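You operate a simulated robot arm through the tools that you are given. There is no shell and no other tool.

Carry out the task below with a simulated robot arm. There is one attempt and no reset: what you move stays moved.

## Task
Hook the fixture up at 5 V and run it until it shows GOOD.
Fine: orange plug in the fixture's inlet, knob set and lever down before the supply goes on; leave it running, modules where they are.

It is judged by the outcome, as a careful person would: the job done as asked, and still so three seconds after it is handed in. It fails if anything else is knocked over, pushed out of place, dropped, spilled or broken.

## Robot
A 7-joint arm with a two-finger parallel gripper, fixed in place. Base frame: the origin is at the foot of the arm, x ahead of it, y to its left, z up. Readings come in cm, rad, newtons and seconds.
Its first joint turns from -2.897 to 2.897 rad. Payload 4.4 kg.
The tool frame sits at the grasp point between the pads (the TCP): z along the fingers, y along the line on which they close. The tips reach 2.3 cm beyond it. Largest opening 9.4 cm; finger width 3.8, thickness 1; the body of the gripper, 5.4 by 9.6 cm, starts 3.9 cm behind the TCP.
Orientation is that of the tool frame in the base frame, as [roll, pitch, yaw] about the fixed x, y, z axes, in that order (R = Rz(yaw) Ry(pitch) Rx(roll)). With the fingers straight down and closing along the base's y, the tool's x points along the base's -x, its y along +y and its z along -z.

## Interface
- The arm moves only by the tool nudge_tool. Its argument "plan" is a list that holds one entry, the list of rows, each a list of 7 numbers: the shift along the tool's x, y, z in units of 20 mm (1.0 is 20 mm), then the turn, a rotation vector about the tool's x, y, z in units of 5 degrees (1.0 is 5 degrees), then the finger opening in m, from 0 to 0.094. In form: [[[dx, dy, dz, wx, wy, wz, hand], ...]]. A call has 1 to 20 rows; each row shifts and turns the commanded pose from where the row before left it, along the tool's axes as they then stand. A call with a number of a shift or a turn outside -1 to 1 is refused whole. A row lasts 0.2 s, in which the tool goes at most 5 cm and 0.15 rad; a call with a longer step from one row to the next is refused whole, and so is a gripper value outside its range. A pose out of reach is approached as far as the arm can. The call stops where the force on the tool passes 90 N (or 10 N more than at its start, if that is more) or the arm is blocked; 0.2 s more then pass. Each finger travels about 7.2 cm/s and halts on what it meets, pressing with about 41 N; the grip force reading is that of the motor and also rises with nothing between the fingers. The clock runs only during rows and for 0.2 s after the last one: add rows that do not move to give the fingers time. The reply holds the time, the measured pose of the TCP, the force on the tool along the base axes, the opening and the grip force, in the units named above and with some noise, with the torque about the TCP (base axes, N m) and any sound that the robot's microphone picked up.
- Cameras (640 x 400 px; columns grow to the right, rows downward): "scene" is fixed at [22.06, 50.19, 156.91]; the picture's right is [-0.90, -0.45, 0.00], its down [-0.34, 0.69, -0.64] and it looks along [0.29, -0.57, -0.77] (base axes); focal length 315 px, centre (320, 200). "wrist" rides on the gripper at [8.6, 1.6, -7.5] in the tool frame; the picture's right is [-0.18, 0.98, 0.00], its down [-0.58, -0.11, -0.81] and it looks along [-0.79, -0.15, 0.59] (tool axes); focal length 243 px, centre (320, 200). There is no depth. A picture from a camera that has moved, and an enlarged one, comes with that camera's place and axes in the base frame and with its lens.
- get_image(camera): a new picture of that camera. No time passes.
- zoom(camera, box): a new picture of the part [left, top, right, bottom] of that camera's present view, enlarged. No time passes.
- hand_in(): hands the job in; it is judged then, once.

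Places have to be worked out from the pictures, the camera data and where the tool is seen. Open the gripper and draw the arm clear of the work before you hand the job in, unless the task says otherwise.

The tools are called after "Call:" as name(argument=value, ...) on one line, values as JSON. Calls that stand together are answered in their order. nudge_tool: Moves the arm, as the interface text tells. Its arguments: {"type":"object","properties":{"plan":{"type":"array","items":{"type":"array","items":{"type":"array","items":{"type":"number"}}}}},"required":["plan"]} The other tools are called the same way: get_image (camera) takes a picture; zoom (camera, box) takes an enlarged picture of a part of a camera's view; hand_in () hands the job in.

At the start:

```text
t: 0.0
tool_pos: [60.68, 25.32, 118.49]
tcp_rot: [3.139, 0.001, -3.141]
ft_force: [0.2, -0.3, 0.4]
ft_torque: [0.01, 0.03, -0.01]
finger_gap: 9.39
grip_force: 0.0
```

scene: 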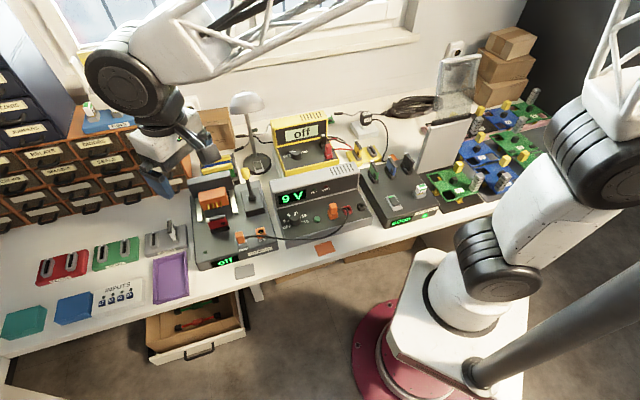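
wrist: 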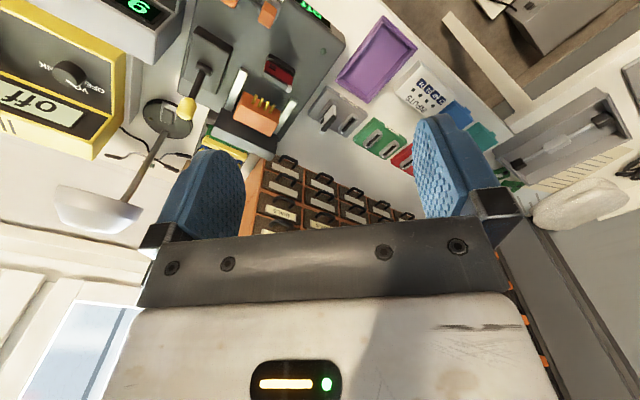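

I'll start by looking closely at the work area around the fixture and the supply.

Call:
zoom(camera="scene", box=[170, 130, 290, 280])

Call:
zoom(camera="scene", box=[260, 150, 380, 260])

Call:
zoom(camera="scene", box=[350, 90, 550, 230])

Call:
zoom(camera="wrist", box=[80, 0, 360, 170])

```text
2.67 times, centred on (230, 205) of scene
camera zoom: at [22.06, 50.19, 156.91], right [-0.9, -0.45, 0.0], down [-0.34, 0.69, -0.64], along [0.29, -0.57, -0.77], focal length 839 px, centre (560, 187)
```

zoom: 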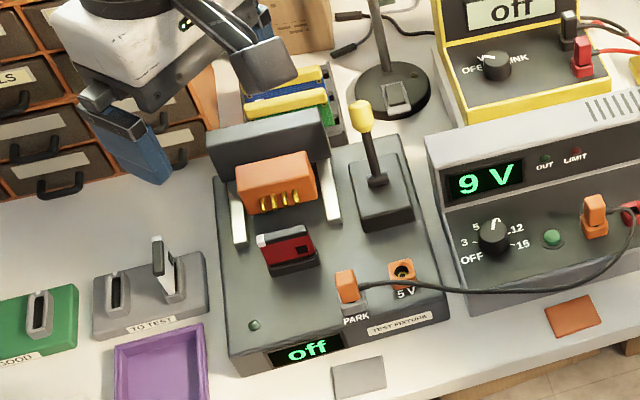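

```text
3.64 times, centred on (320, 205) of scene
camera zoom: at [22.06, 50.19, 156.91], right [-0.9, -0.45, 0.0], down [-0.34, 0.69, -0.64], along [0.29, -0.57, -0.77], focal length 1144 px, centre (320, 182)
```

zoom: 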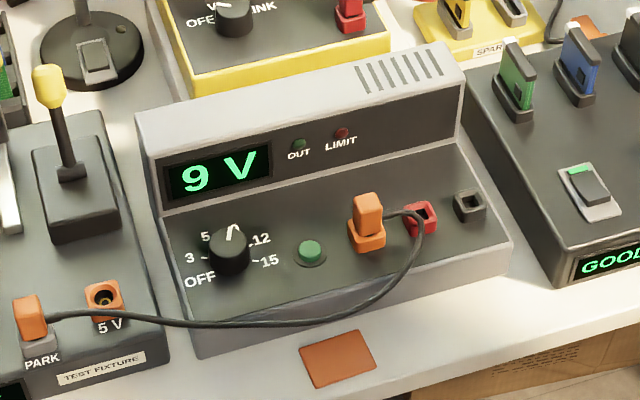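

```text
2.86 times, centred on (450, 160) of scene
camera zoom: at [22.06, 50.19, 156.91], right [-0.9, -0.45, 0.0], down [-0.34, 0.69, -0.64], along [0.29, -0.57, -0.77], focal length 899 px, centre (-51, 314)
```

zoom: 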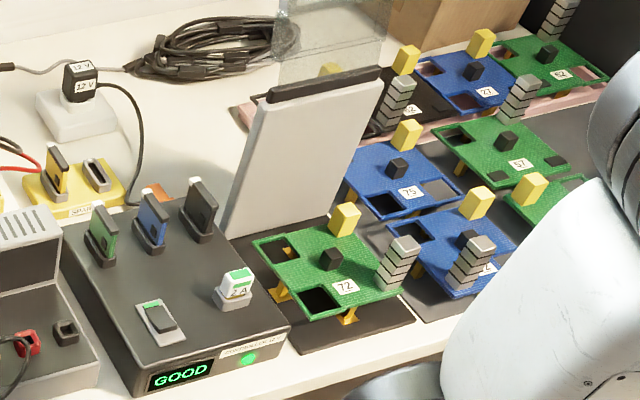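

```text
2.29 times, centred on (220, 85) of wrist
camera zoom: at [52.04, 26.92, 125.98], right [0.18, 0.98, 0.0], down [0.58, -0.11, 0.81], along [0.79, -0.15, -0.59], focal length 555 px, centre (549, 463)
```

zoom: 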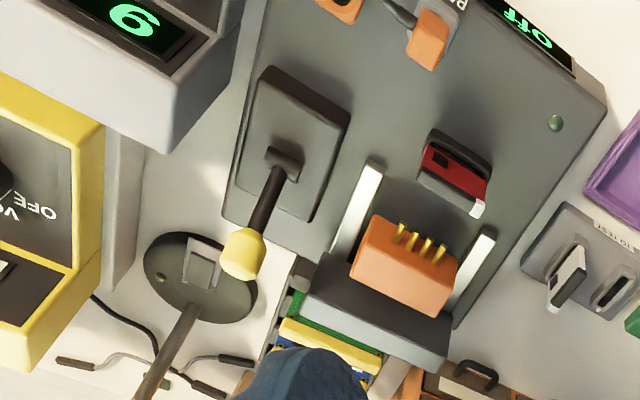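

The fixture seems to sit below the gripper, with its parked plug at about (62, 17.5, 85). I'll zoom in closer on each part to measure it.

Call:
zoom(camera="scene", box=[210, 215, 290, 265])

Call:
zoom(camera="scene", box=[270, 190, 350, 240])

Call:
zoom(camera="scene", box=[190, 160, 270, 210])

Call:
zoom(camera="wrist", box=[180, 0, 340, 100])

Call:
zoom(camera="wrist", box=[180, 60, 340, 160])

```text
8.00 times, centred on (250, 240) of scene
camera zoom: at [22.06, 50.19, 156.91], right [-0.9, -0.45, 0.0], down [-0.34, 0.69, -0.64], along [0.29, -0.57, -0.77], focal length 2517 px, centre (880, -120)
```

zoom: 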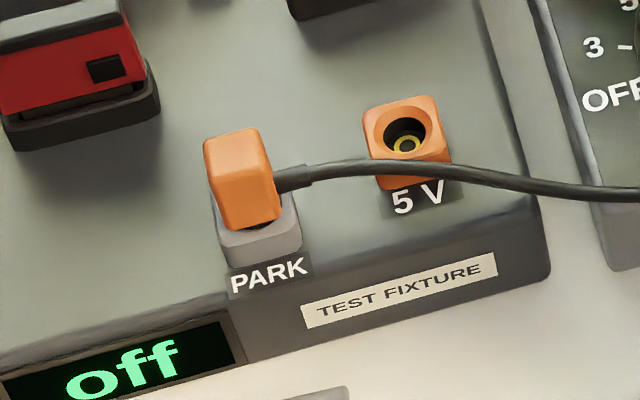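

```text
8.00 times, centred on (310, 215) of scene
camera zoom: at [22.06, 50.19, 156.91], right [-0.9, -0.45, 0.0], down [-0.34, 0.69, -0.64], along [0.29, -0.57, -0.77], focal length 2517 px, centre (400, 80)
```

zoom: 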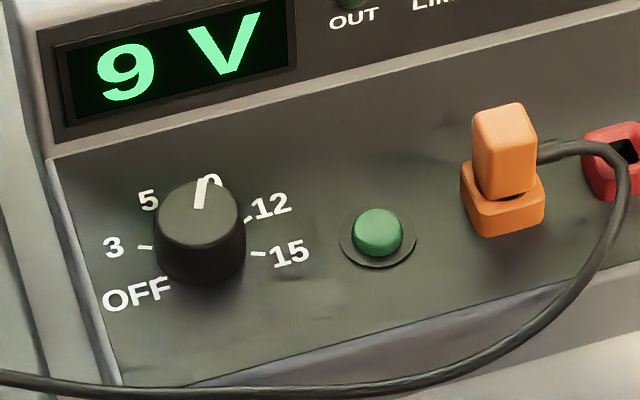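

```text
8.00 times, centred on (230, 185) of scene
camera zoom: at [22.06, 50.19, 156.91], right [-0.9, -0.45, 0.0], down [-0.34, 0.69, -0.64], along [0.29, -0.57, -0.77], focal length 2517 px, centre (1040, 320)
```

zoom: 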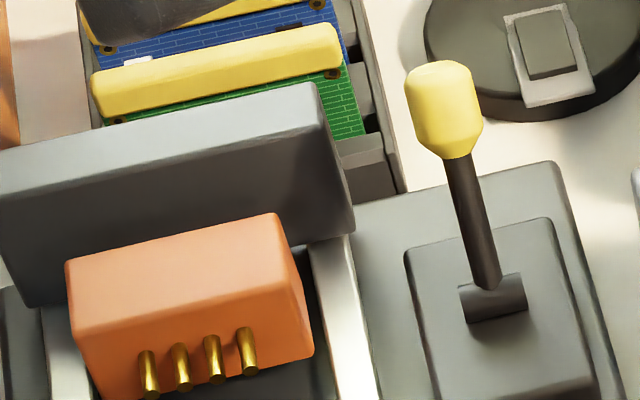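

```text
4.00 times, centred on (260, 50) of wrist
camera zoom: at [52.04, 26.92, 125.98], right [0.18, 0.98, 0.0], down [0.58, -0.11, 0.81], along [0.79, -0.15, -0.59], focal length 970 px, centre (560, 800)
```

zoom: 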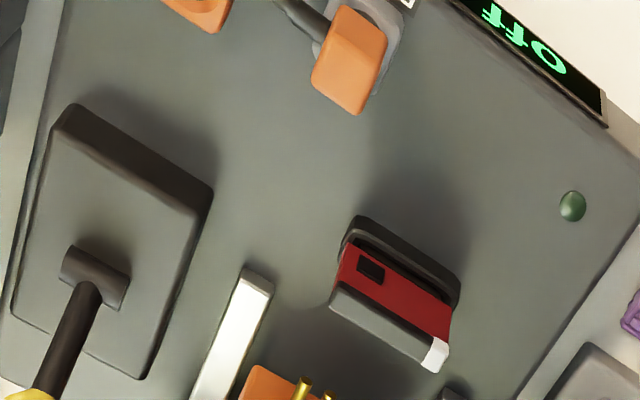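

```text
4.00 times, centred on (260, 110) of wrist
camera zoom: at [52.04, 26.92, 125.98], right [0.18, 0.98, 0.0], down [0.58, -0.11, 0.81], along [0.79, -0.15, -0.59], focal length 970 px, centre (560, 560)
```

zoom: 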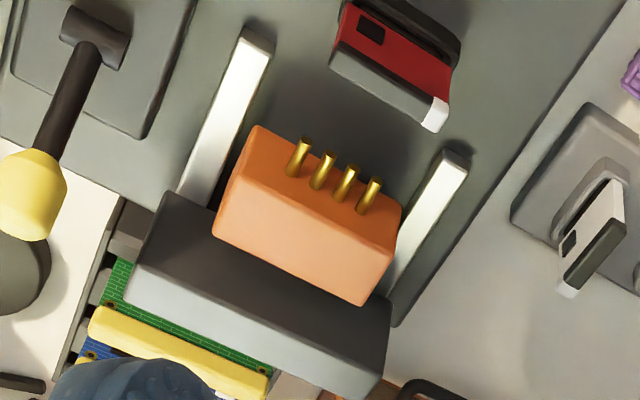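

The fixture is turned about 45° relative to the base, so I'll yaw the tool to line up with it and back off toward the bench front. That should give a better wrist view, and I'm staying high while I do it.

Call:
nudge_tool(plan=[[[0, 0, 0, 0, 0, 0.93, 0.094], [0, 0, 0, 0, 0, 0.93, 0.094], [0, 0, 0, 0, 0, 0.93, 0.094], [0, 0, 0, 0, 0, 0.93, 0.094], [0, 0, 0, 0, 0, 0.93, 0.094], [0, 0, 0, 0, 0, 0.93, 0.094], [0, 0, 0, 0, 0, 0.93, 0.094], [0, 0, 0, 0, 0, 0.93, 0.094], [0, 0, 0, 0, 0, 0.93, 0.094], [1, -0.8, 0, 0, 0, 0, 0.094], [1, -0.8, 0, 0, 0, 0, 0.094], [1, -0.8, 0, 0, 0, 0, 0.094], [1, -0.8, 0, 0, 0, 0, 0.094], [1, -0.8, 0, 0, 0, 0, 0.094], [1, -0.8, 0, 0, 0, 0, 0.094], [0, 0, 0, 0, 0, 0, 0.094]]])

Call:
get_image(camera="wrist")

Call:
get_image(camera="scene")

```text
t: 3.4
tool_pos: [45.42, 26.18, 118.84]
tcp_rot: [3.14, 0.0, 2.409]
ft_force: [0.0, -0.1, 0.4]
ft_torque: [-0.03, -0.04, 0.02]
finger_gap: 9.4
grip_force: 0.1
```

```text
taken
camera wrist: at [40.04, 33.18, 126.28], right [0.79, 0.61, 0.0], down [0.36, -0.47, 0.81], along [0.49, -0.64, -0.59], focal length 243 px, centre (320, 200)
```

wrist: 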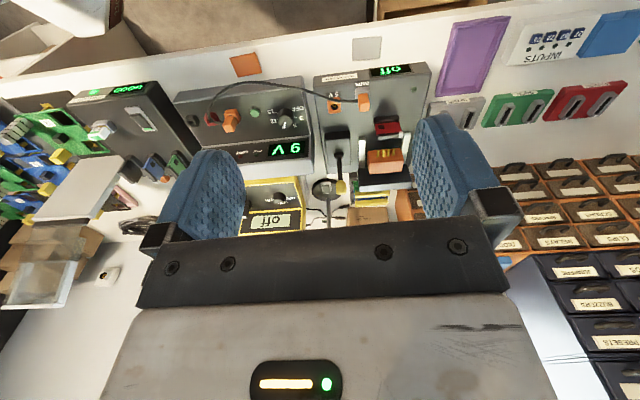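

```text
taken
```

scene: 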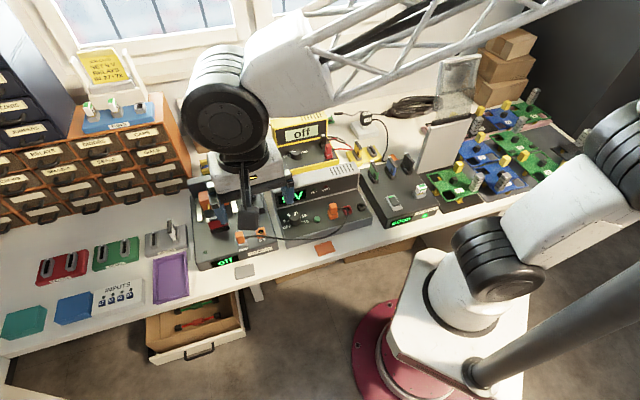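

I'll zoom the wrist view on the fixture and the supply and triangulate them against the scene camera.

Call:
zoom(camera="wrist", box=[310, 60, 440, 190])

Call:
zoom(camera="wrist", box=[310, 60, 390, 110])

Call:
zoom(camera="wrist", box=[170, 70, 330, 170])

Call:
zoom(camera="wrist", box=[230, 90, 310, 140])

Call:
zoom(camera="wrist", box=[320, 110, 420, 210])

```text
3.08 times, centred on (375, 125) of wrist
camera zoom: at [40.04, 33.18, 126.28], right [0.79, 0.61, 0.0], down [0.36, -0.47, 0.81], along [0.49, -0.64, -0.59], focal length 746 px, centre (151, 431)
```

zoom: 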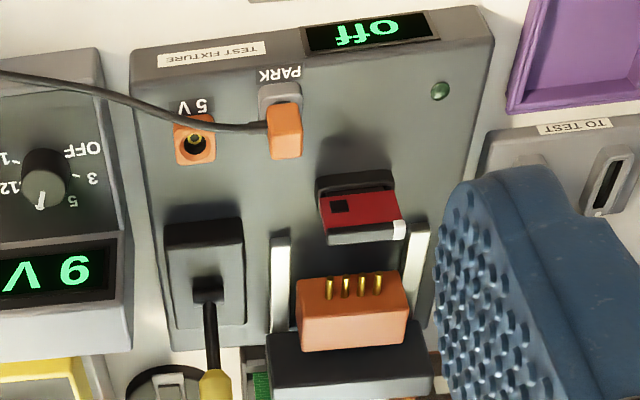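

```text
8.00 times, centred on (350, 85) of wrist
camera zoom: at [40.04, 33.18, 126.28], right [0.79, 0.61, 0.0], down [0.36, -0.47, 0.81], along [0.49, -0.64, -0.59], focal length 1941 px, centre (80, 1120)
```

zoom: 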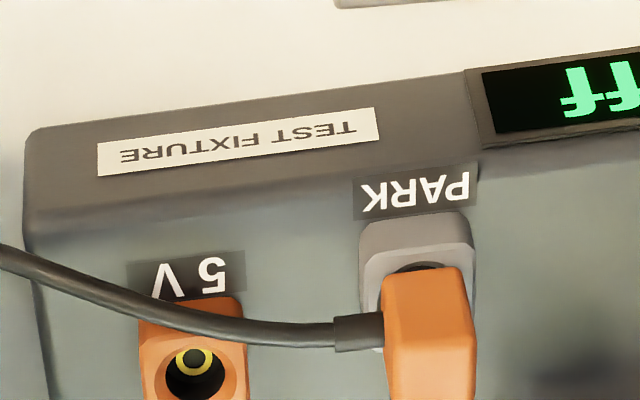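

```text
4.00 times, centred on (250, 120) of wrist
camera zoom: at [40.04, 33.18, 126.28], right [0.79, 0.61, 0.0], down [0.36, -0.47, 0.81], along [0.49, -0.64, -0.59], focal length 970 px, centre (600, 520)
```

zoom: 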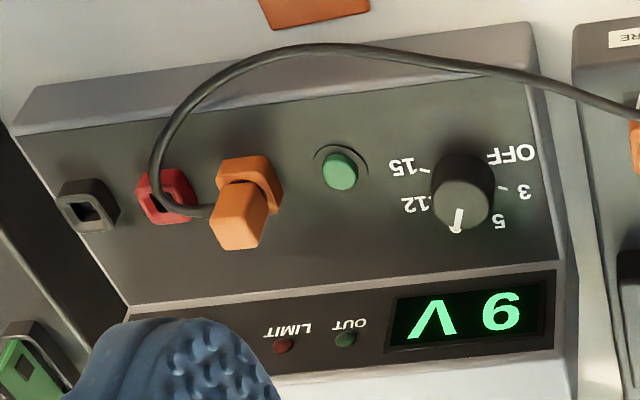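

```text
8.00 times, centred on (270, 115) of wrist
camera zoom: at [40.04, 33.18, 126.28], right [0.79, 0.61, 0.0], down [0.36, -0.47, 0.81], along [0.49, -0.64, -0.59], focal length 1941 px, centre (720, 880)
```

zoom: 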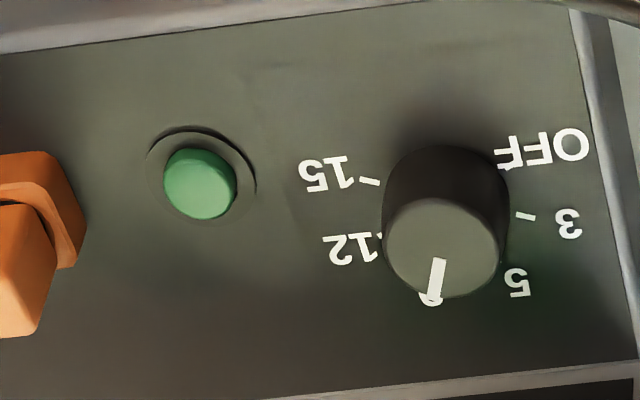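

```text
4.00 times, centred on (370, 160) of wrist
camera zoom: at [40.04, 33.18, 126.28], right [0.79, 0.61, 0.0], down [0.36, -0.47, 0.81], along [0.49, -0.64, -0.59], focal length 970 px, centre (120, 360)
```

zoom: 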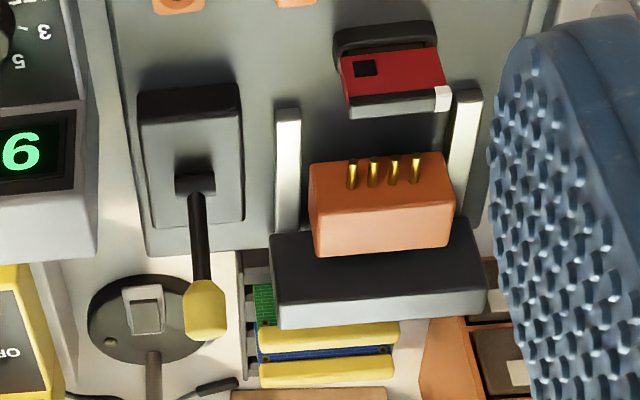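

The baseline is too short to get heights accurately. I'll drop 14 cm, staying in front of the fixture, for a second wrist view.

Call:
nudge_tool(plan=[[[0, 0, 1, 0, 0, 0, 0.094], [0, 0, 1, 0, 0, 0, 0.094], [0, 0, 1, 0, 0, 0, 0.094], [0, 0, 1, 0, 0, 0, 0.094], [0, 0, 1, 0, 0, 0, 0.094], [0, 0, 1, 0, 0, 0, 0.094], [-0.5, 0, 1, 0, 0, 0, 0.094], [-0.5, 0, 0, 0, 0, 0, 0.094], [0, 0, 0, 0, 0, 0, 0.094]]])

Call:
get_image(camera="wrist")

Call:
zoom(camera="wrist", box=[320, 20, 480, 120])

Call:
zoom(camera="wrist", box=[180, 30, 340, 130])

Call:
zoom(camera="wrist", box=[300, 100, 460, 200])

```text
t: 5.4
tool_pos: [46.97, 24.9, 104.53]
tcp_rot: [3.139, 0.003, 2.41]
ft_force: [-0.3, 0.7, 1.3]
ft_torque: [-0.03, -0.01, -0.02]
finger_gap: 9.41
grip_force: 0.0
```

```text
taken
camera wrist: at [41.58, 31.99, 112.08], right [0.79, 0.61, 0.0], down [0.36, -0.47, 0.81], along [0.49, -0.64, -0.59], focal length 243 px, centre (320, 200)
```

wrist: 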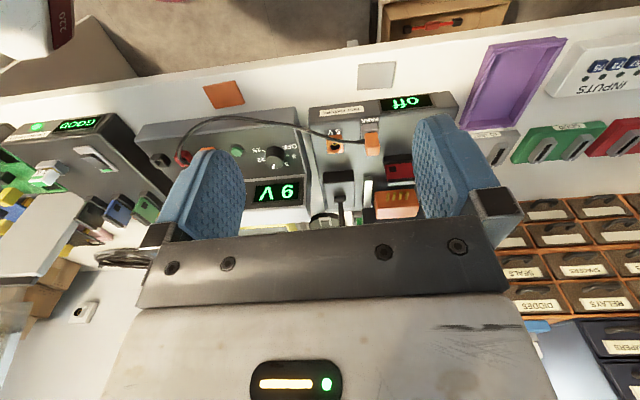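

```text
4.00 times, centred on (400, 70) of wrist
camera zoom: at [41.58, 31.99, 112.08], right [0.79, 0.61, 0.0], down [0.36, -0.47, 0.81], along [0.49, -0.64, -0.59], focal length 970 px, centre (0, 720)
```

zoom: 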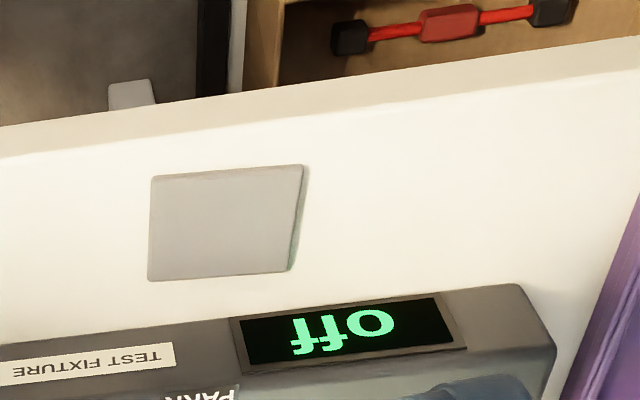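

```text
4.00 times, centred on (260, 80) of wrist
camera zoom: at [41.58, 31.99, 112.08], right [0.79, 0.61, 0.0], down [0.36, -0.47, 0.81], along [0.49, -0.64, -0.59], focal length 970 px, centre (560, 680)
```

zoom: 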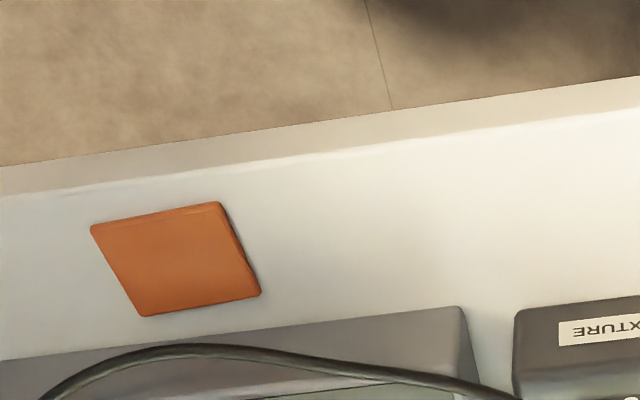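

```text
4.00 times, centred on (380, 150) of wrist
camera zoom: at [41.58, 31.99, 112.08], right [0.79, 0.61, 0.0], down [0.36, -0.47, 0.81], along [0.49, -0.64, -0.59], focal length 970 px, centre (80, 400)
```

zoom: 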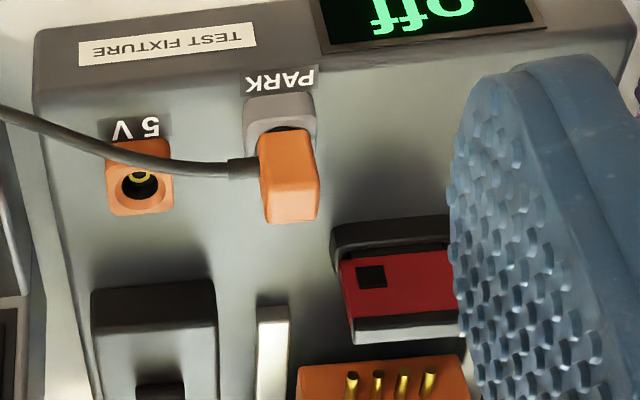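

Now I need tighter views of the plug, so I can work out its size, orientation and top height.

Call:
zoom(camera="wrist", box=[320, 115, 400, 165])

Call:
zoom(camera="scene", box=[228, 224, 276, 254])

Call:
zoom(camera="wrist", box=[230, 130, 310, 180])

Call:
zoom(camera="scene", box=[278, 200, 326, 230])

```text
8.00 times, centred on (360, 140) of wrist
camera zoom: at [41.58, 31.99, 112.08], right [0.79, 0.61, 0.0], down [0.36, -0.47, 0.81], along [0.49, -0.64, -0.59], focal length 1941 px, centre (0, 680)
```

zoom: 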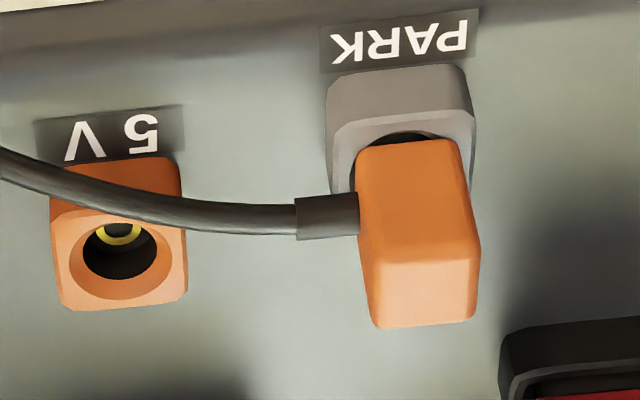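

```text
13.33 times, centred on (252, 239) of scene
camera zoom: at [22.06, 50.19, 156.91], right [-0.9, -0.45, 0.0], down [-0.34, 0.69, -0.64], along [0.29, -0.57, -0.77], focal length 4195 px, centre (1227, -320)
```

zoom: 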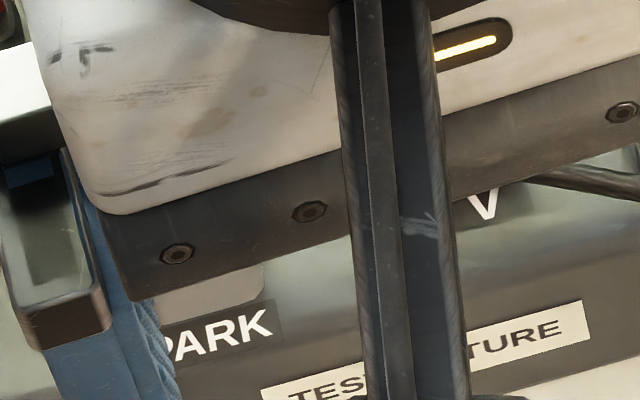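

```text
8.00 times, centred on (270, 155) of wrist
camera zoom: at [41.58, 31.99, 112.08], right [0.79, 0.61, 0.0], down [0.36, -0.47, 0.81], along [0.49, -0.64, -0.59], focal length 1941 px, centre (720, 560)
```

zoom: 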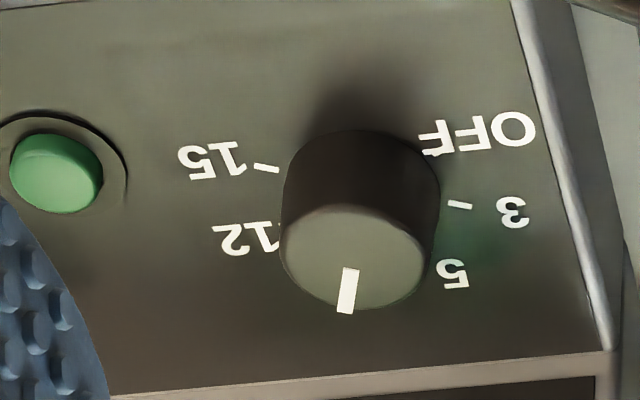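

```text
13.33 times, centred on (302, 215) of scene
camera zoom: at [22.06, 50.19, 156.91], right [-0.9, -0.45, 0.0], down [-0.34, 0.69, -0.64], along [0.29, -0.57, -0.77], focal length 4195 px, centre (560, 0)
```

zoom: 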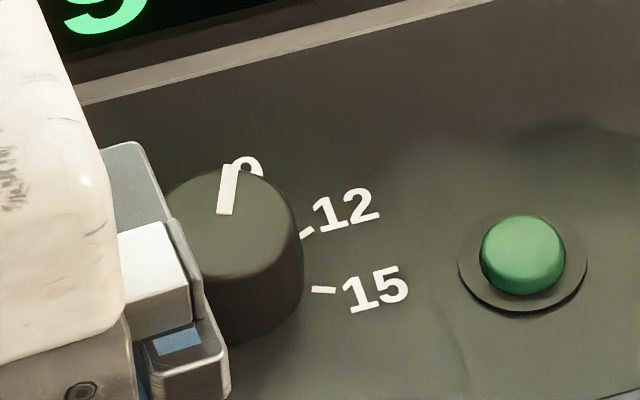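

From the triangulation, the parked plug's top is at about (62.4, 17.4, 85.3), the 5 V inlet at about (59.4, 12.75, 82.3), and the fixture's left axis at about 44.5°. I'll yaw to about 224.5° so the fingers close front to back and leave the cable free, while still high.

Call:
nudge_tool(plan=[[[0, 0, 0, 0, 0, -1, 0.06], [0, 0, 0, 0, 0, -1, 0.06], [0, 0, 0, 0, 0, -1, 0.06], [0, 0, 0, 0, 0, -1, 0.06], [0, 0, 0, 0, 0, -1, 0.06], [0, 0, 0, 0, 0, -1, 0.06], [0, 0, 0, 0, 0, -1, 0.06], [0, 0, 0, 0, 0, -1, 0.06], [0, 0, 0, 0, 0, -1, 0.06], [0, 0, 0, 0, 0, -1, 0.06], [0, 0, 0, 0, 0, -1, 0.06], [0, 0, 0, 0, 0, -1, 0.06], [0, 0, 0, 0, 0, -1, 0.06], [0, 0, 0, 0, 0, -1, 0.06], [0, 0, 0, 0, 0, -1, 0.06], [0, 0, 0, 0, 0, -1, 0.06], [0, 0, 0, 0, 0, -1, 0.06], [0, 0, 0, 0, 0, -0.3, 0.06], [0, 0, 0, 0, 0, 0, 0.06]]])

Call:
get_image(camera="wrist")

Call:
get_image(camera="scene")

```text
t: 9.4
tool_pos: [46.82, 24.8, 104.57]
tcp_rot: [3.141, 0.004, -2.363]
ft_force: [0.6, 0.2, -0.1]
ft_torque: [0.0, 0.0, 0.0]
finger_gap: 6.02
grip_force: 0.1
```

```text
taken
camera wrist: at [39.5, 19.92, 111.92], right [-0.56, 0.83, 0.0], down [0.49, 0.33, 0.81], along [0.67, 0.45, -0.59], focal length 243 px, centre (320, 200)
```

wrist: 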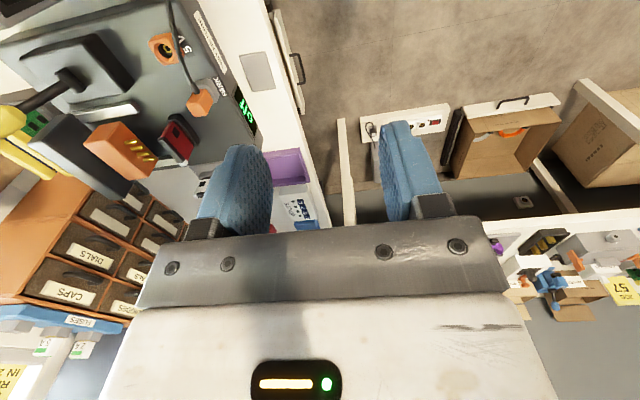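

```text
taken
```

scene: 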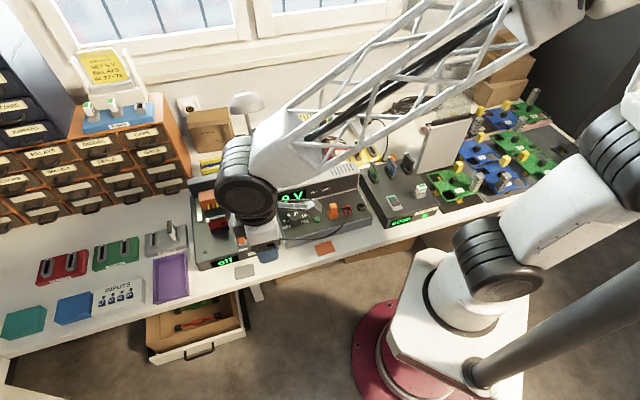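

This crosswise view is good for triangulating, so I'll zoom in on the plug, inlet and lever.

Call:
zoom(camera="wrist", box=[130, 20, 250, 120])

Call:
zoom(camera="wrist", box=[0, 20, 200, 170])

```text
4.00 times, centred on (190, 70) of wrist
camera zoom: at [39.5, 19.92, 111.92], right [-0.56, 0.83, 0.0], down [0.49, 0.33, 0.81], along [0.67, 0.45, -0.59], focal length 970 px, centre (840, 720)
```

zoom: 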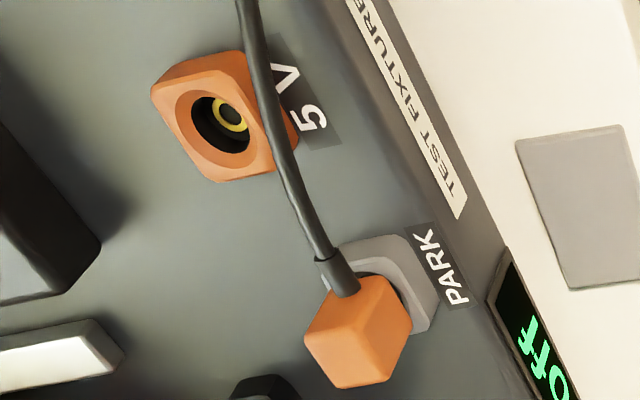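

```text
2.67 times, centred on (100, 95) of wrist
camera zoom: at [39.5, 19.92, 111.92], right [-0.56, 0.83, 0.0], down [0.49, 0.33, 0.81], along [0.67, 0.45, -0.59], focal length 647 px, centre (907, 480)
```

zoom: 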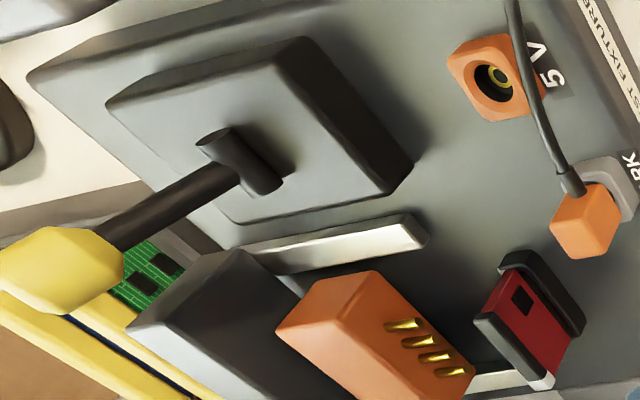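

Call:
zoom(camera="wrist", box=[180, 75, 244, 120])

Call:
zoom(camera="wrist", box=[140, 25, 204, 70])

```text
8.89 times, centred on (212, 98) of wrist
camera zoom: at [39.5, 19.92, 111.92], right [-0.56, 0.83, 0.0], down [0.49, 0.33, 0.81], along [0.67, 0.45, -0.59], focal length 2157 px, centre (1280, 1111)
```

zoom: 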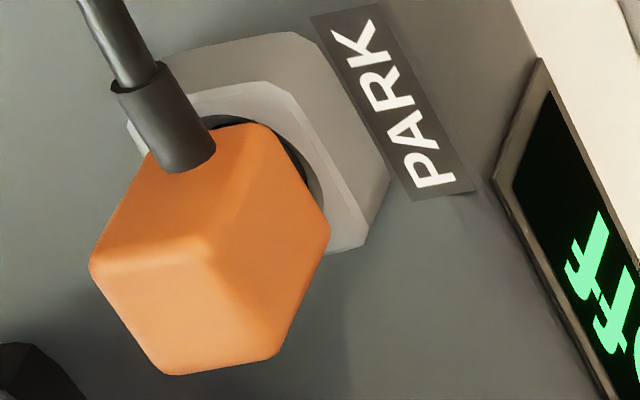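

```text
8.89 times, centred on (172, 48) of wrist
camera zoom: at [39.5, 19.92, 111.92], right [-0.56, 0.83, 0.0], down [0.49, 0.33, 0.81], along [0.67, 0.45, -0.59], focal length 2157 px, centre (1636, 1556)
```

zoom: 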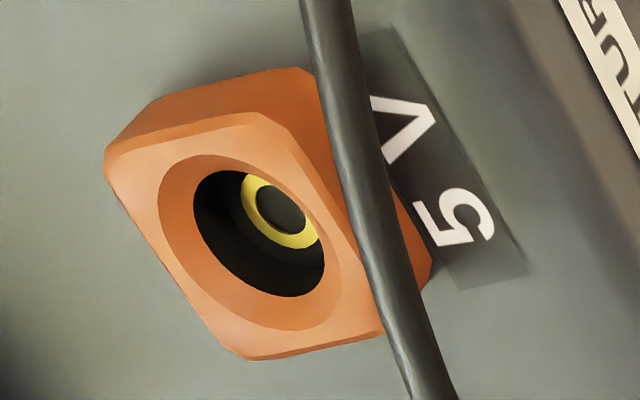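

The refined plug top is about (62.95, 17.1, 84.75) and the inlet rim about (60.05, 12.0, 81.2). I'm moving to a hover above the parked plug and then checking the alignment.

Call:
nudge_tool(plan=[[[-0.337, -0.934, 0, 0, 0, 0, 0.046], [-0.337, -0.934, 0, 0, 0, 0, 0.046], [-0.337, -0.934, 0, 0, 0, 0, 0.046], [-0.337, -0.934, 0, 0, 0, 0, 0.046], [-0.337, -0.934, 0, 0, 0, 0, 0.046], [-0.337, -0.934, 0, 0, 0, 0, 0.046], [-0.337, -0.934, 0, 0, 0, 0, 0.046], [-0.337, -0.934, 0, 0, 0, 0, 0.046], [-0.337, -0.934, 0, 0, 0, 0, 0.046], [0, 0, 0.893, 0, 0, 0, 0.046], [0, 0, 0.893, 0, 0, 0, 0.046], [0, 0, 0.893, 0, 0, 0, 0.046], [0, 0, 0.893, 0, 0, 0, 0.046], [0, 0, 0.893, 0, 0, 0, 0.046], [0, 0, 0.893, 0, 0, 0, 0.046], [0, 0, 0.893, 0, 0, 0, 0.046], [0, 0, 0, 0, 0, 0, 0.046]]])

Call:
get_image(camera="wrist")

Call:
zoom(camera="wrist", box=[220, 60, 420, 185])

Call:
zoom(camera="scene", box=[200, 190, 300, 270])

```text
t: 13.0
tool_pos: [63.29, 17.14, 91.95]
tcp_rot: [-3.141, 0.002, -2.364]
ft_force: [0.4, 0.5, -0.5]
ft_torque: [0.01, 0.02, 0.0]
finger_gap: 4.6
grip_force: 0.1
```

```text
taken
camera wrist: at [55.91, 12.19, 99.49], right [-0.56, 0.83, 0.0], down [0.49, 0.33, 0.81], along [0.67, 0.45, -0.59], focal length 243 px, centre (320, 200)
```

wrist: 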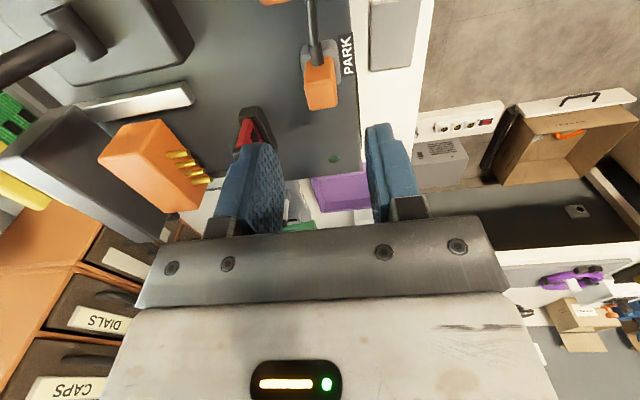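

```text
3.20 times, centred on (320, 122) of wrist
camera zoom: at [55.91, 12.19, 99.49], right [-0.56, 0.83, 0.0], down [0.49, 0.33, 0.81], along [0.67, 0.45, -0.59], focal length 776 px, centre (320, 448)
```

zoom: 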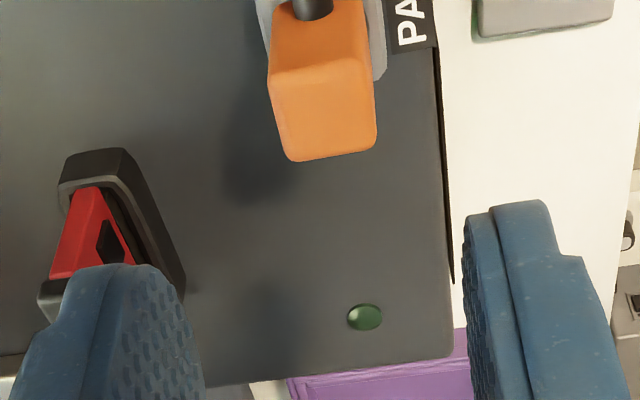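

```text
5.00 times, centred on (250, 230) of scene
camera zoom: at [22.06, 50.19, 156.91], right [-0.9, -0.45, 0.0], down [-0.34, 0.69, -0.64], along [0.29, -0.57, -0.77], focal length 1573 px, centre (670, 50)
```

zoom: 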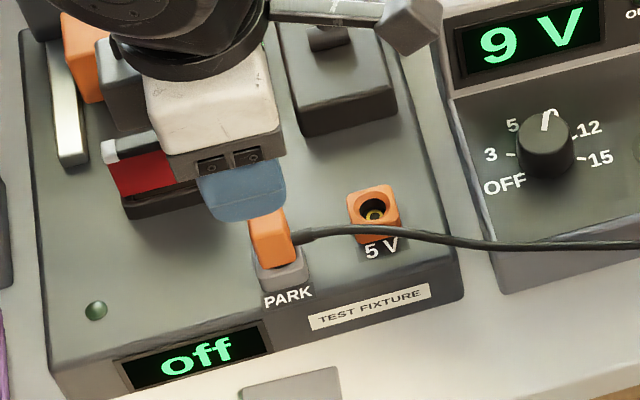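

The plug centre comes out at (63.05, 17.1) against a TCP of (63.29, 17.14), so I'll trim by 2 mm and descend. That puts the tips just above the socket block, and then I close.

Call:
nudge_tool(plan=[[[0.1, 0.07, 0.6, 0, 0, 0, 0.046], [0, 0, 0.8, 0, 0, 0, 0.046], [0, 0, 0.8, 0, 0, 0, 0.046], [0, 0, 0.6, 0, 0, 0, 0.046], [0, 0, 0.5, 0, 0, 0, 0.046], [0, 0, 0.4, 0, 0, 0, 0.046], [0, 0, 0.2, 0, 0, 0, 0.046], [0, 0, 0, 0, 0, 0, 0.046]]])

Call:
get_image(camera="wrist")

Call:
zoom(camera="wrist", box=[220, 90, 420, 215])

Call:
zoom(camera="scene", box=[215, 205, 275, 253])

```text
t: 14.8
tool_pos: [62.77, 17.1, 84.14]
tcp_rot: [3.14, 0.002, -2.364]
ft_force: [0.0, 0.1, 0.0]
ft_torque: [-0.02, 0.02, 0.02]
finger_gap: 4.61
grip_force: 0.1
```

```text
taken
camera wrist: at [55.52, 12.17, 91.62], right [-0.56, 0.83, 0.0], down [0.49, 0.33, 0.81], along [0.67, 0.45, -0.59], focal length 243 px, centre (320, 200)
```

wrist: 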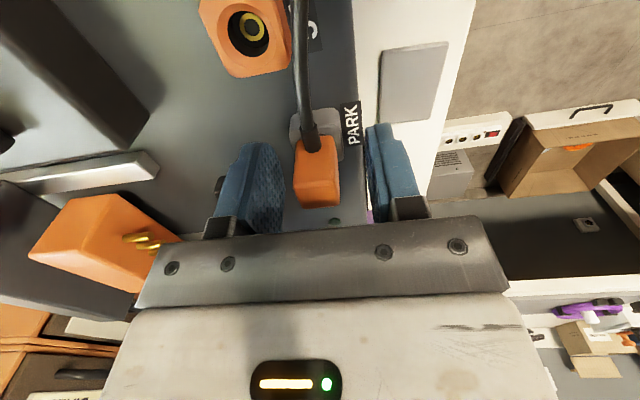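

```text
3.20 times, centred on (320, 152) of wrist
camera zoom: at [55.52, 12.17, 91.62], right [-0.56, 0.83, 0.0], down [0.49, 0.33, 0.81], along [0.67, 0.45, -0.59], focal length 776 px, centre (320, 352)
```

zoom: 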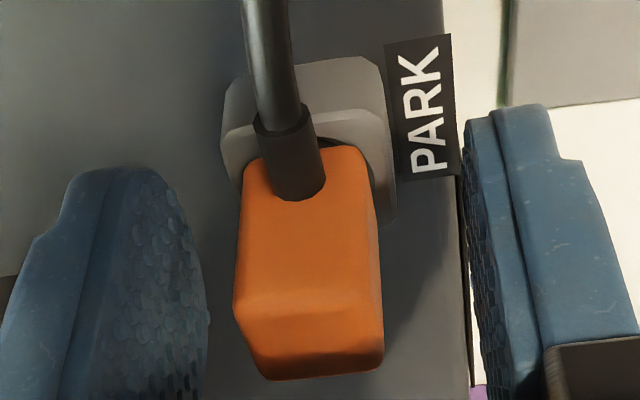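

```text
8.33 times, centred on (245, 229) of scene
camera zoom: at [22.06, 50.19, 156.91], right [-0.9, -0.45, 0.0], down [-0.34, 0.69, -0.64], along [0.29, -0.57, -0.77], focal length 2622 px, centre (945, -42)
```

zoom: 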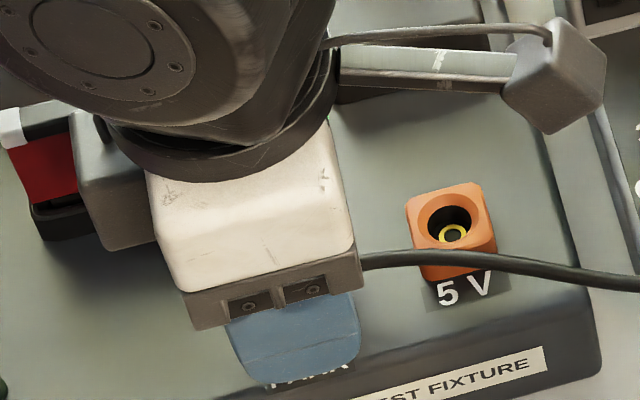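

The plug sits about 4 mm toward the back finger, so I'll centre on it and then close.

Call:
nudge_tool(plan=[[[0, -0.2, 0, 0, 0, 0, 0.046], [0, 0, 0, 0, 0, 0, 0.03], [0, 0, 0, 0, 0, 0, 0.03], [0, 0, 0, 0, 0, 0, 0.03]]])

Call:
zoom(camera="wrist", box=[220, 90, 420, 215])

```text
t: 15.8
tool_pos: [63.13, 16.73, 84.19]
tcp_rot: [3.14, 0.001, -2.364]
ft_force: [0.3, -0.5, -0.3]
ft_torque: [0.0, 0.02, 0.0]
finger_gap: 3.04
grip_force: 0.1
```

```text
3.20 times, centred on (320, 152) of wrist
camera zoom: at [55.84, 11.87, 91.67], right [-0.56, 0.83, 0.0], down [0.49, 0.33, 0.81], along [0.67, 0.45, -0.59], focal length 776 px, centre (320, 352)
```

zoom: 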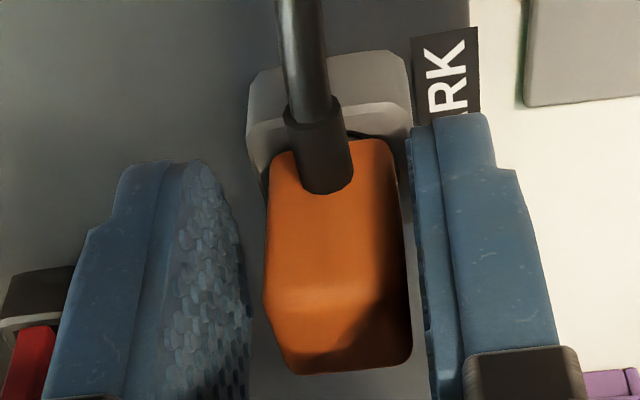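

It's well centred now, so I'm closing on the plug.

Call:
nudge_tool(plan=[[[0, 0, 0, 0, 0, 0, 0.01], [0, 0, 0, 0, 0, 0, 0.01], [0, 0, 0, 0, 0, 0, 0.01], [0, 0, 0, 0, 0, 0, 0.01]]])

Call:
zoom(camera="wrist", box=[220, 50, 420, 215])

```text
t: 16.8
tool_pos: [62.99, 16.87, 84.26]
tcp_rot: [-3.141, 0.002, -2.365]
ft_force: [-18.9, 24.1, 4.2]
ft_torque: [0.24, 0.21, 0.09]
finger_gap: 2.36
grip_force: 14.7
```

```text
2.42 times, centred on (320, 132) of wrist
camera zoom: at [55.81, 11.89, 91.67], right [-0.56, 0.83, 0.0], down [0.49, 0.33, 0.81], along [0.67, 0.45, -0.59], focal length 588 px, centre (320, 364)
```

zoom: 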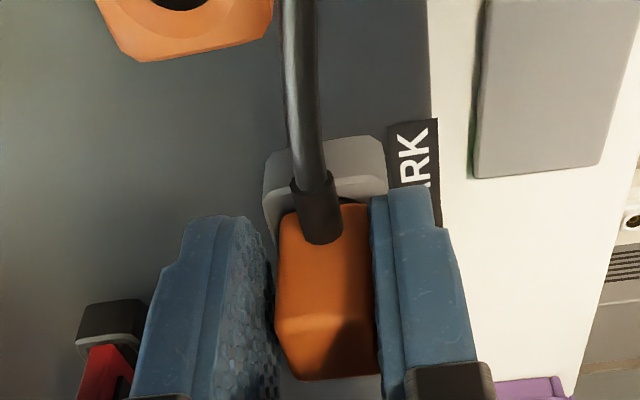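

The front finger touched first, with about 30 N sideways. I'll move the hand 1.2 mm toward the front so both fingers bear.

Call:
nudge_tool(plan=[[[0, 0.06, 0, 0, 0, 0, 0.01], [0, 0, 0, 0, 0, 0, 0.01], [0, 0, 0, 0, 0, 0, 0.01]]])

```text
t: 17.6
tool_pos: [62.87, 16.97, 84.09]
tcp_rot: [-3.139, 0.002, -2.364]
ft_force: [-8.6, 24.5, 0.3]
ft_torque: [0.2, 0.02, 0.03]
finger_gap: 2.01
grip_force: 11.3
```

Call:
nudge_tool(plan=[[[0, 0.06, 0, 0, 0, 0, 0.01], [0, 0, 0, 0, 0, 0, 0.01], [0, 0, 0, 0, 0, 0, 0.01]]])

Call:
zoom(camera="wrist", box=[220, 50, 420, 215])

```text
t: 18.4
tool_pos: [62.98, 16.95, 84.08]
tcp_rot: [-3.139, 0.004, -2.362]
ft_force: [-18.4, 7.6, 25.8]
ft_torque: [0.07, 0.32, 0.25]
finger_gap: 1.88
grip_force: 41.1
```

```text
2.42 times, centred on (320, 132) of wrist
camera zoom: at [55.63, 12.03, 91.63], right [-0.56, 0.83, 0.0], down [0.49, 0.33, 0.81], along [0.67, 0.45, -0.59], focal length 588 px, centre (320, 364)
```

zoom: 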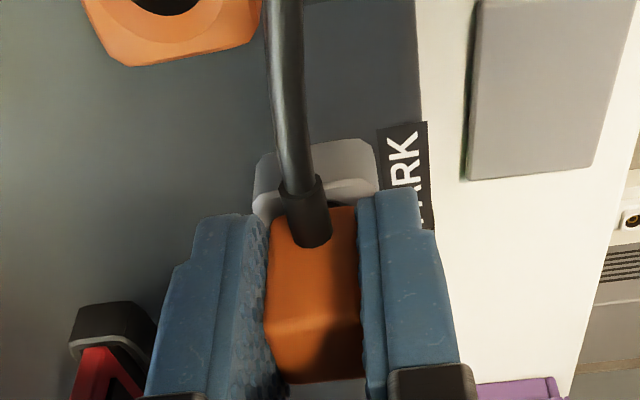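

The plug is held firmly at 41 N with a 1.9 cm gap. Pulling it straight up out of PARK.

Call:
nudge_tool(plan=[[[0, 0, -0.25, 0, 0, 0, 0.01], [0, 0, -0.25, 0, 0, 0, 0.01], [0, 0, -0.25, 0, 0, 0, 0.01], [0, 0, -0.25, 0, 0, 0, 0.01], [0, 0, -0.25, 0, 0, 0, 0.01], [0, 0, -0.25, 0, 0, 0, 0.01], [0, 0, -0.25, 0, 0, 0, 0.01], [0, 0, -0.25, 0, 0, 0, 0.01], [0, 0, 0, 0, 0, 0, 0.01]]])

Call:
get_image(camera="wrist")

Call:
zoom(camera="wrist", box=[200, 20, 420, 215])

Call:
zoom(camera="scene", box=[215, 205, 275, 253])

```text
t: 20.4
tool_pos: [62.77, 16.9, 88.07]
tcp_rot: [3.142, 0.002, -2.363]
ft_force: [-0.6, -0.2, 0.4]
ft_torque: [0.0, -0.01, 0.01]
finger_gap: 1.9
grip_force: 41.2
```

```text
taken
camera wrist: at [55.55, 11.95, 95.64], right [-0.56, 0.83, 0.0], down [0.49, 0.33, 0.81], along [0.67, 0.45, -0.59], focal length 243 px, centre (320, 200)
```

wrist: 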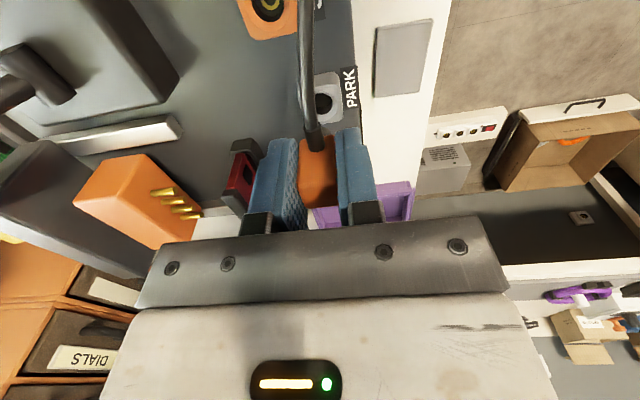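

```text
2.05 times, centred on (310, 118) of wrist
camera zoom: at [55.55, 11.95, 95.64], right [-0.56, 0.83, 0.0], down [0.49, 0.33, 0.81], along [0.67, 0.45, -0.59], focal length 498 px, centre (340, 369)
```

zoom: 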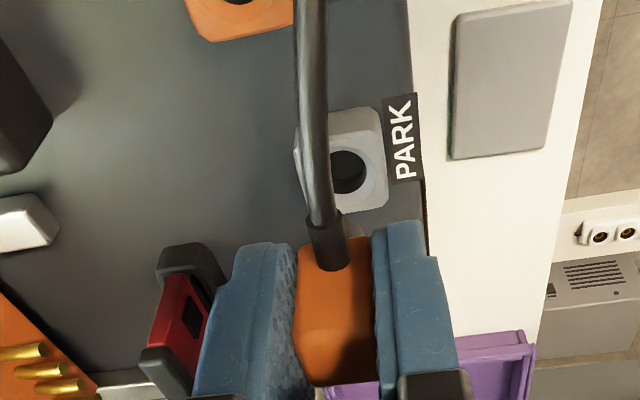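

```text
8.33 times, centred on (245, 229) of scene
camera zoom: at [22.06, 50.19, 156.91], right [-0.9, -0.45, 0.0], down [-0.34, 0.69, -0.64], along [0.29, -0.57, -0.77], focal length 2622 px, centre (945, -42)
```

zoom: 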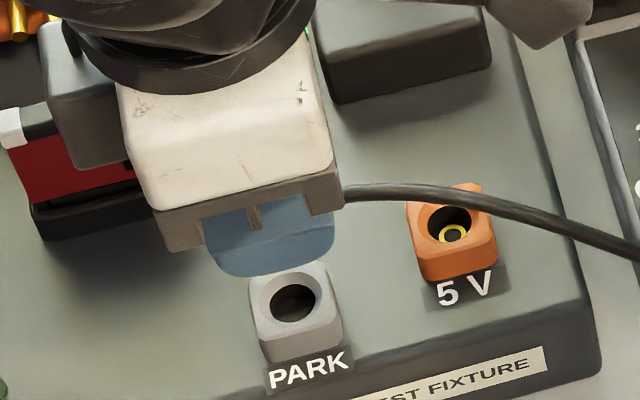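

The plug is out. Both sockets are clear of the plug in the scene camera, so I'll measure the exact offset between them.

Call:
zoom(camera="scene", box=[234, 224, 266, 248])

Call:
zoom(camera="wrist", box=[220, 0, 380, 120])

```text
16.00 times, centred on (250, 236) of scene
camera zoom: at [22.06, 50.19, 156.91], right [-0.9, -0.45, 0.0], down [-0.34, 0.69, -0.64], along [0.29, -0.57, -0.77], focal length 5034 px, centre (1440, -376)
```

zoom: 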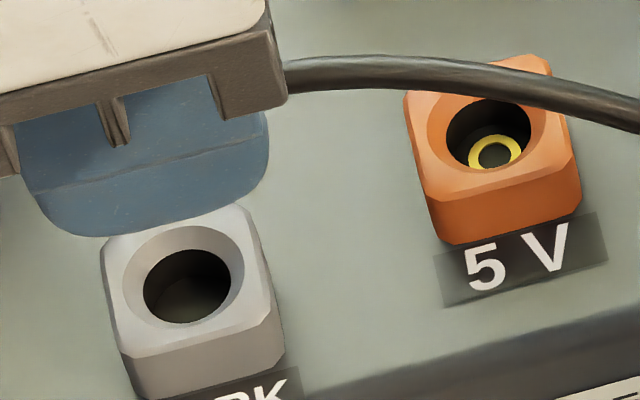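

```text
3.33 times, centred on (300, 60) of wrist
camera zoom: at [55.55, 11.95, 95.64], right [-0.56, 0.83, 0.0], down [0.49, 0.33, 0.81], along [0.67, 0.45, -0.59], focal length 809 px, centre (387, 667)
```

zoom: 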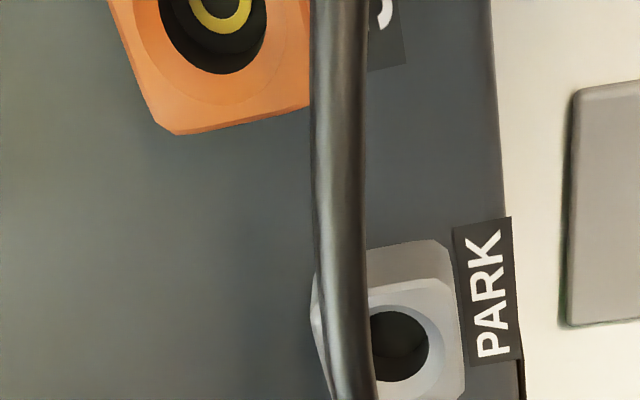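

From the scene camera, the park-to-inlet offset is about (-3.0, -5.1) cm in the base frame, which is (5.73, -1.52) cm in the tool frame. I'm carrying the plug over the inlet at this height.

Call:
nudge_tool(plan=[[[0.573, -0.152, 0, 0, 0, 0, 0.01], [0.573, -0.152, 0, 0, 0, 0, 0.01], [0.573, -0.152, 0, 0, 0, 0, 0.01], [0.573, -0.152, 0, 0, 0, 0, 0.01], [0.573, -0.152, 0, 0, 0, 0, 0.01], [0, 0, 0, 0, 0, 0, 0.01], [0, 0, 0, 0, 0, 0, 0.01]]])

Call:
get_image(camera="wrist")

Call:
zoom(camera="scene", box=[230, 205, 290, 250])

Call:
zoom(camera="wrist", box=[200, 50, 440, 215])

```text
t: 22.0
tool_pos: [59.94, 11.73, 88.21]
tcp_rot: [3.141, 0.003, -2.363]
ft_force: [0.3, -0.8, -0.1]
ft_torque: [-0.02, 0.01, -0.02]
finger_gap: 1.89
grip_force: 41.4
```

```text
taken
camera wrist: at [52.61, 6.86, 95.59], right [-0.56, 0.83, 0.0], down [0.49, 0.33, 0.81], along [0.67, 0.45, -0.59], focal length 243 px, centre (320, 200)
```

wrist: 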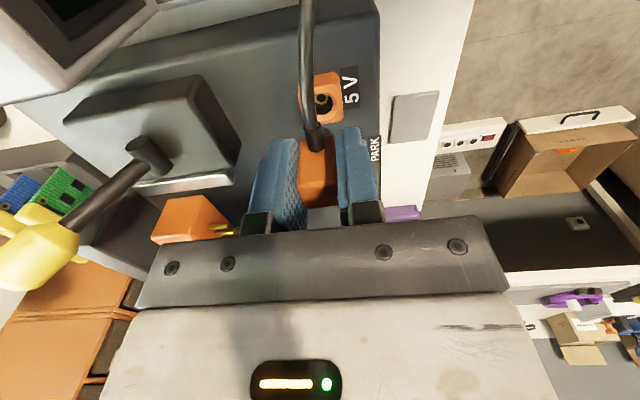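

```text
8.89 times, centred on (260, 228) of scene
camera zoom: at [22.06, 50.19, 156.91], right [-0.9, -0.45, 0.0], down [-0.34, 0.69, -0.64], along [0.29, -0.57, -0.77], focal length 2796 px, centre (853, -44)
```

zoom: 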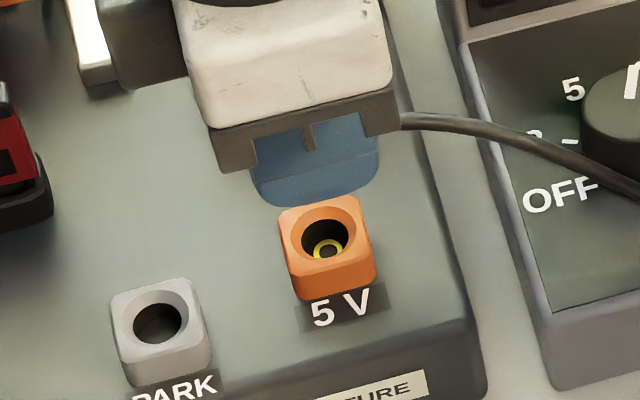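

```text
2.42 times, centred on (320, 132) of wrist
camera zoom: at [52.61, 6.86, 95.59], right [-0.56, 0.83, 0.0], down [0.49, 0.33, 0.81], along [0.67, 0.45, -0.59], focal length 588 px, centre (320, 364)
```

zoom: 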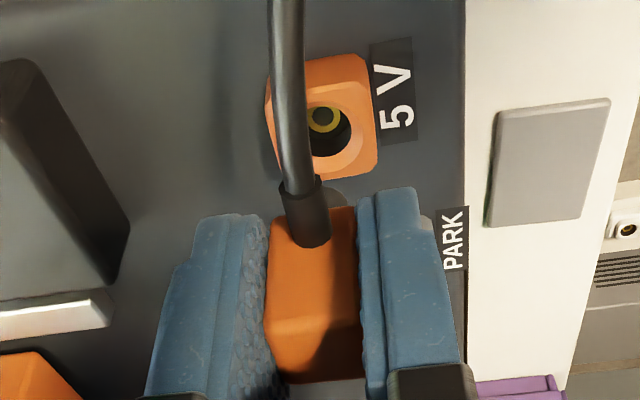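

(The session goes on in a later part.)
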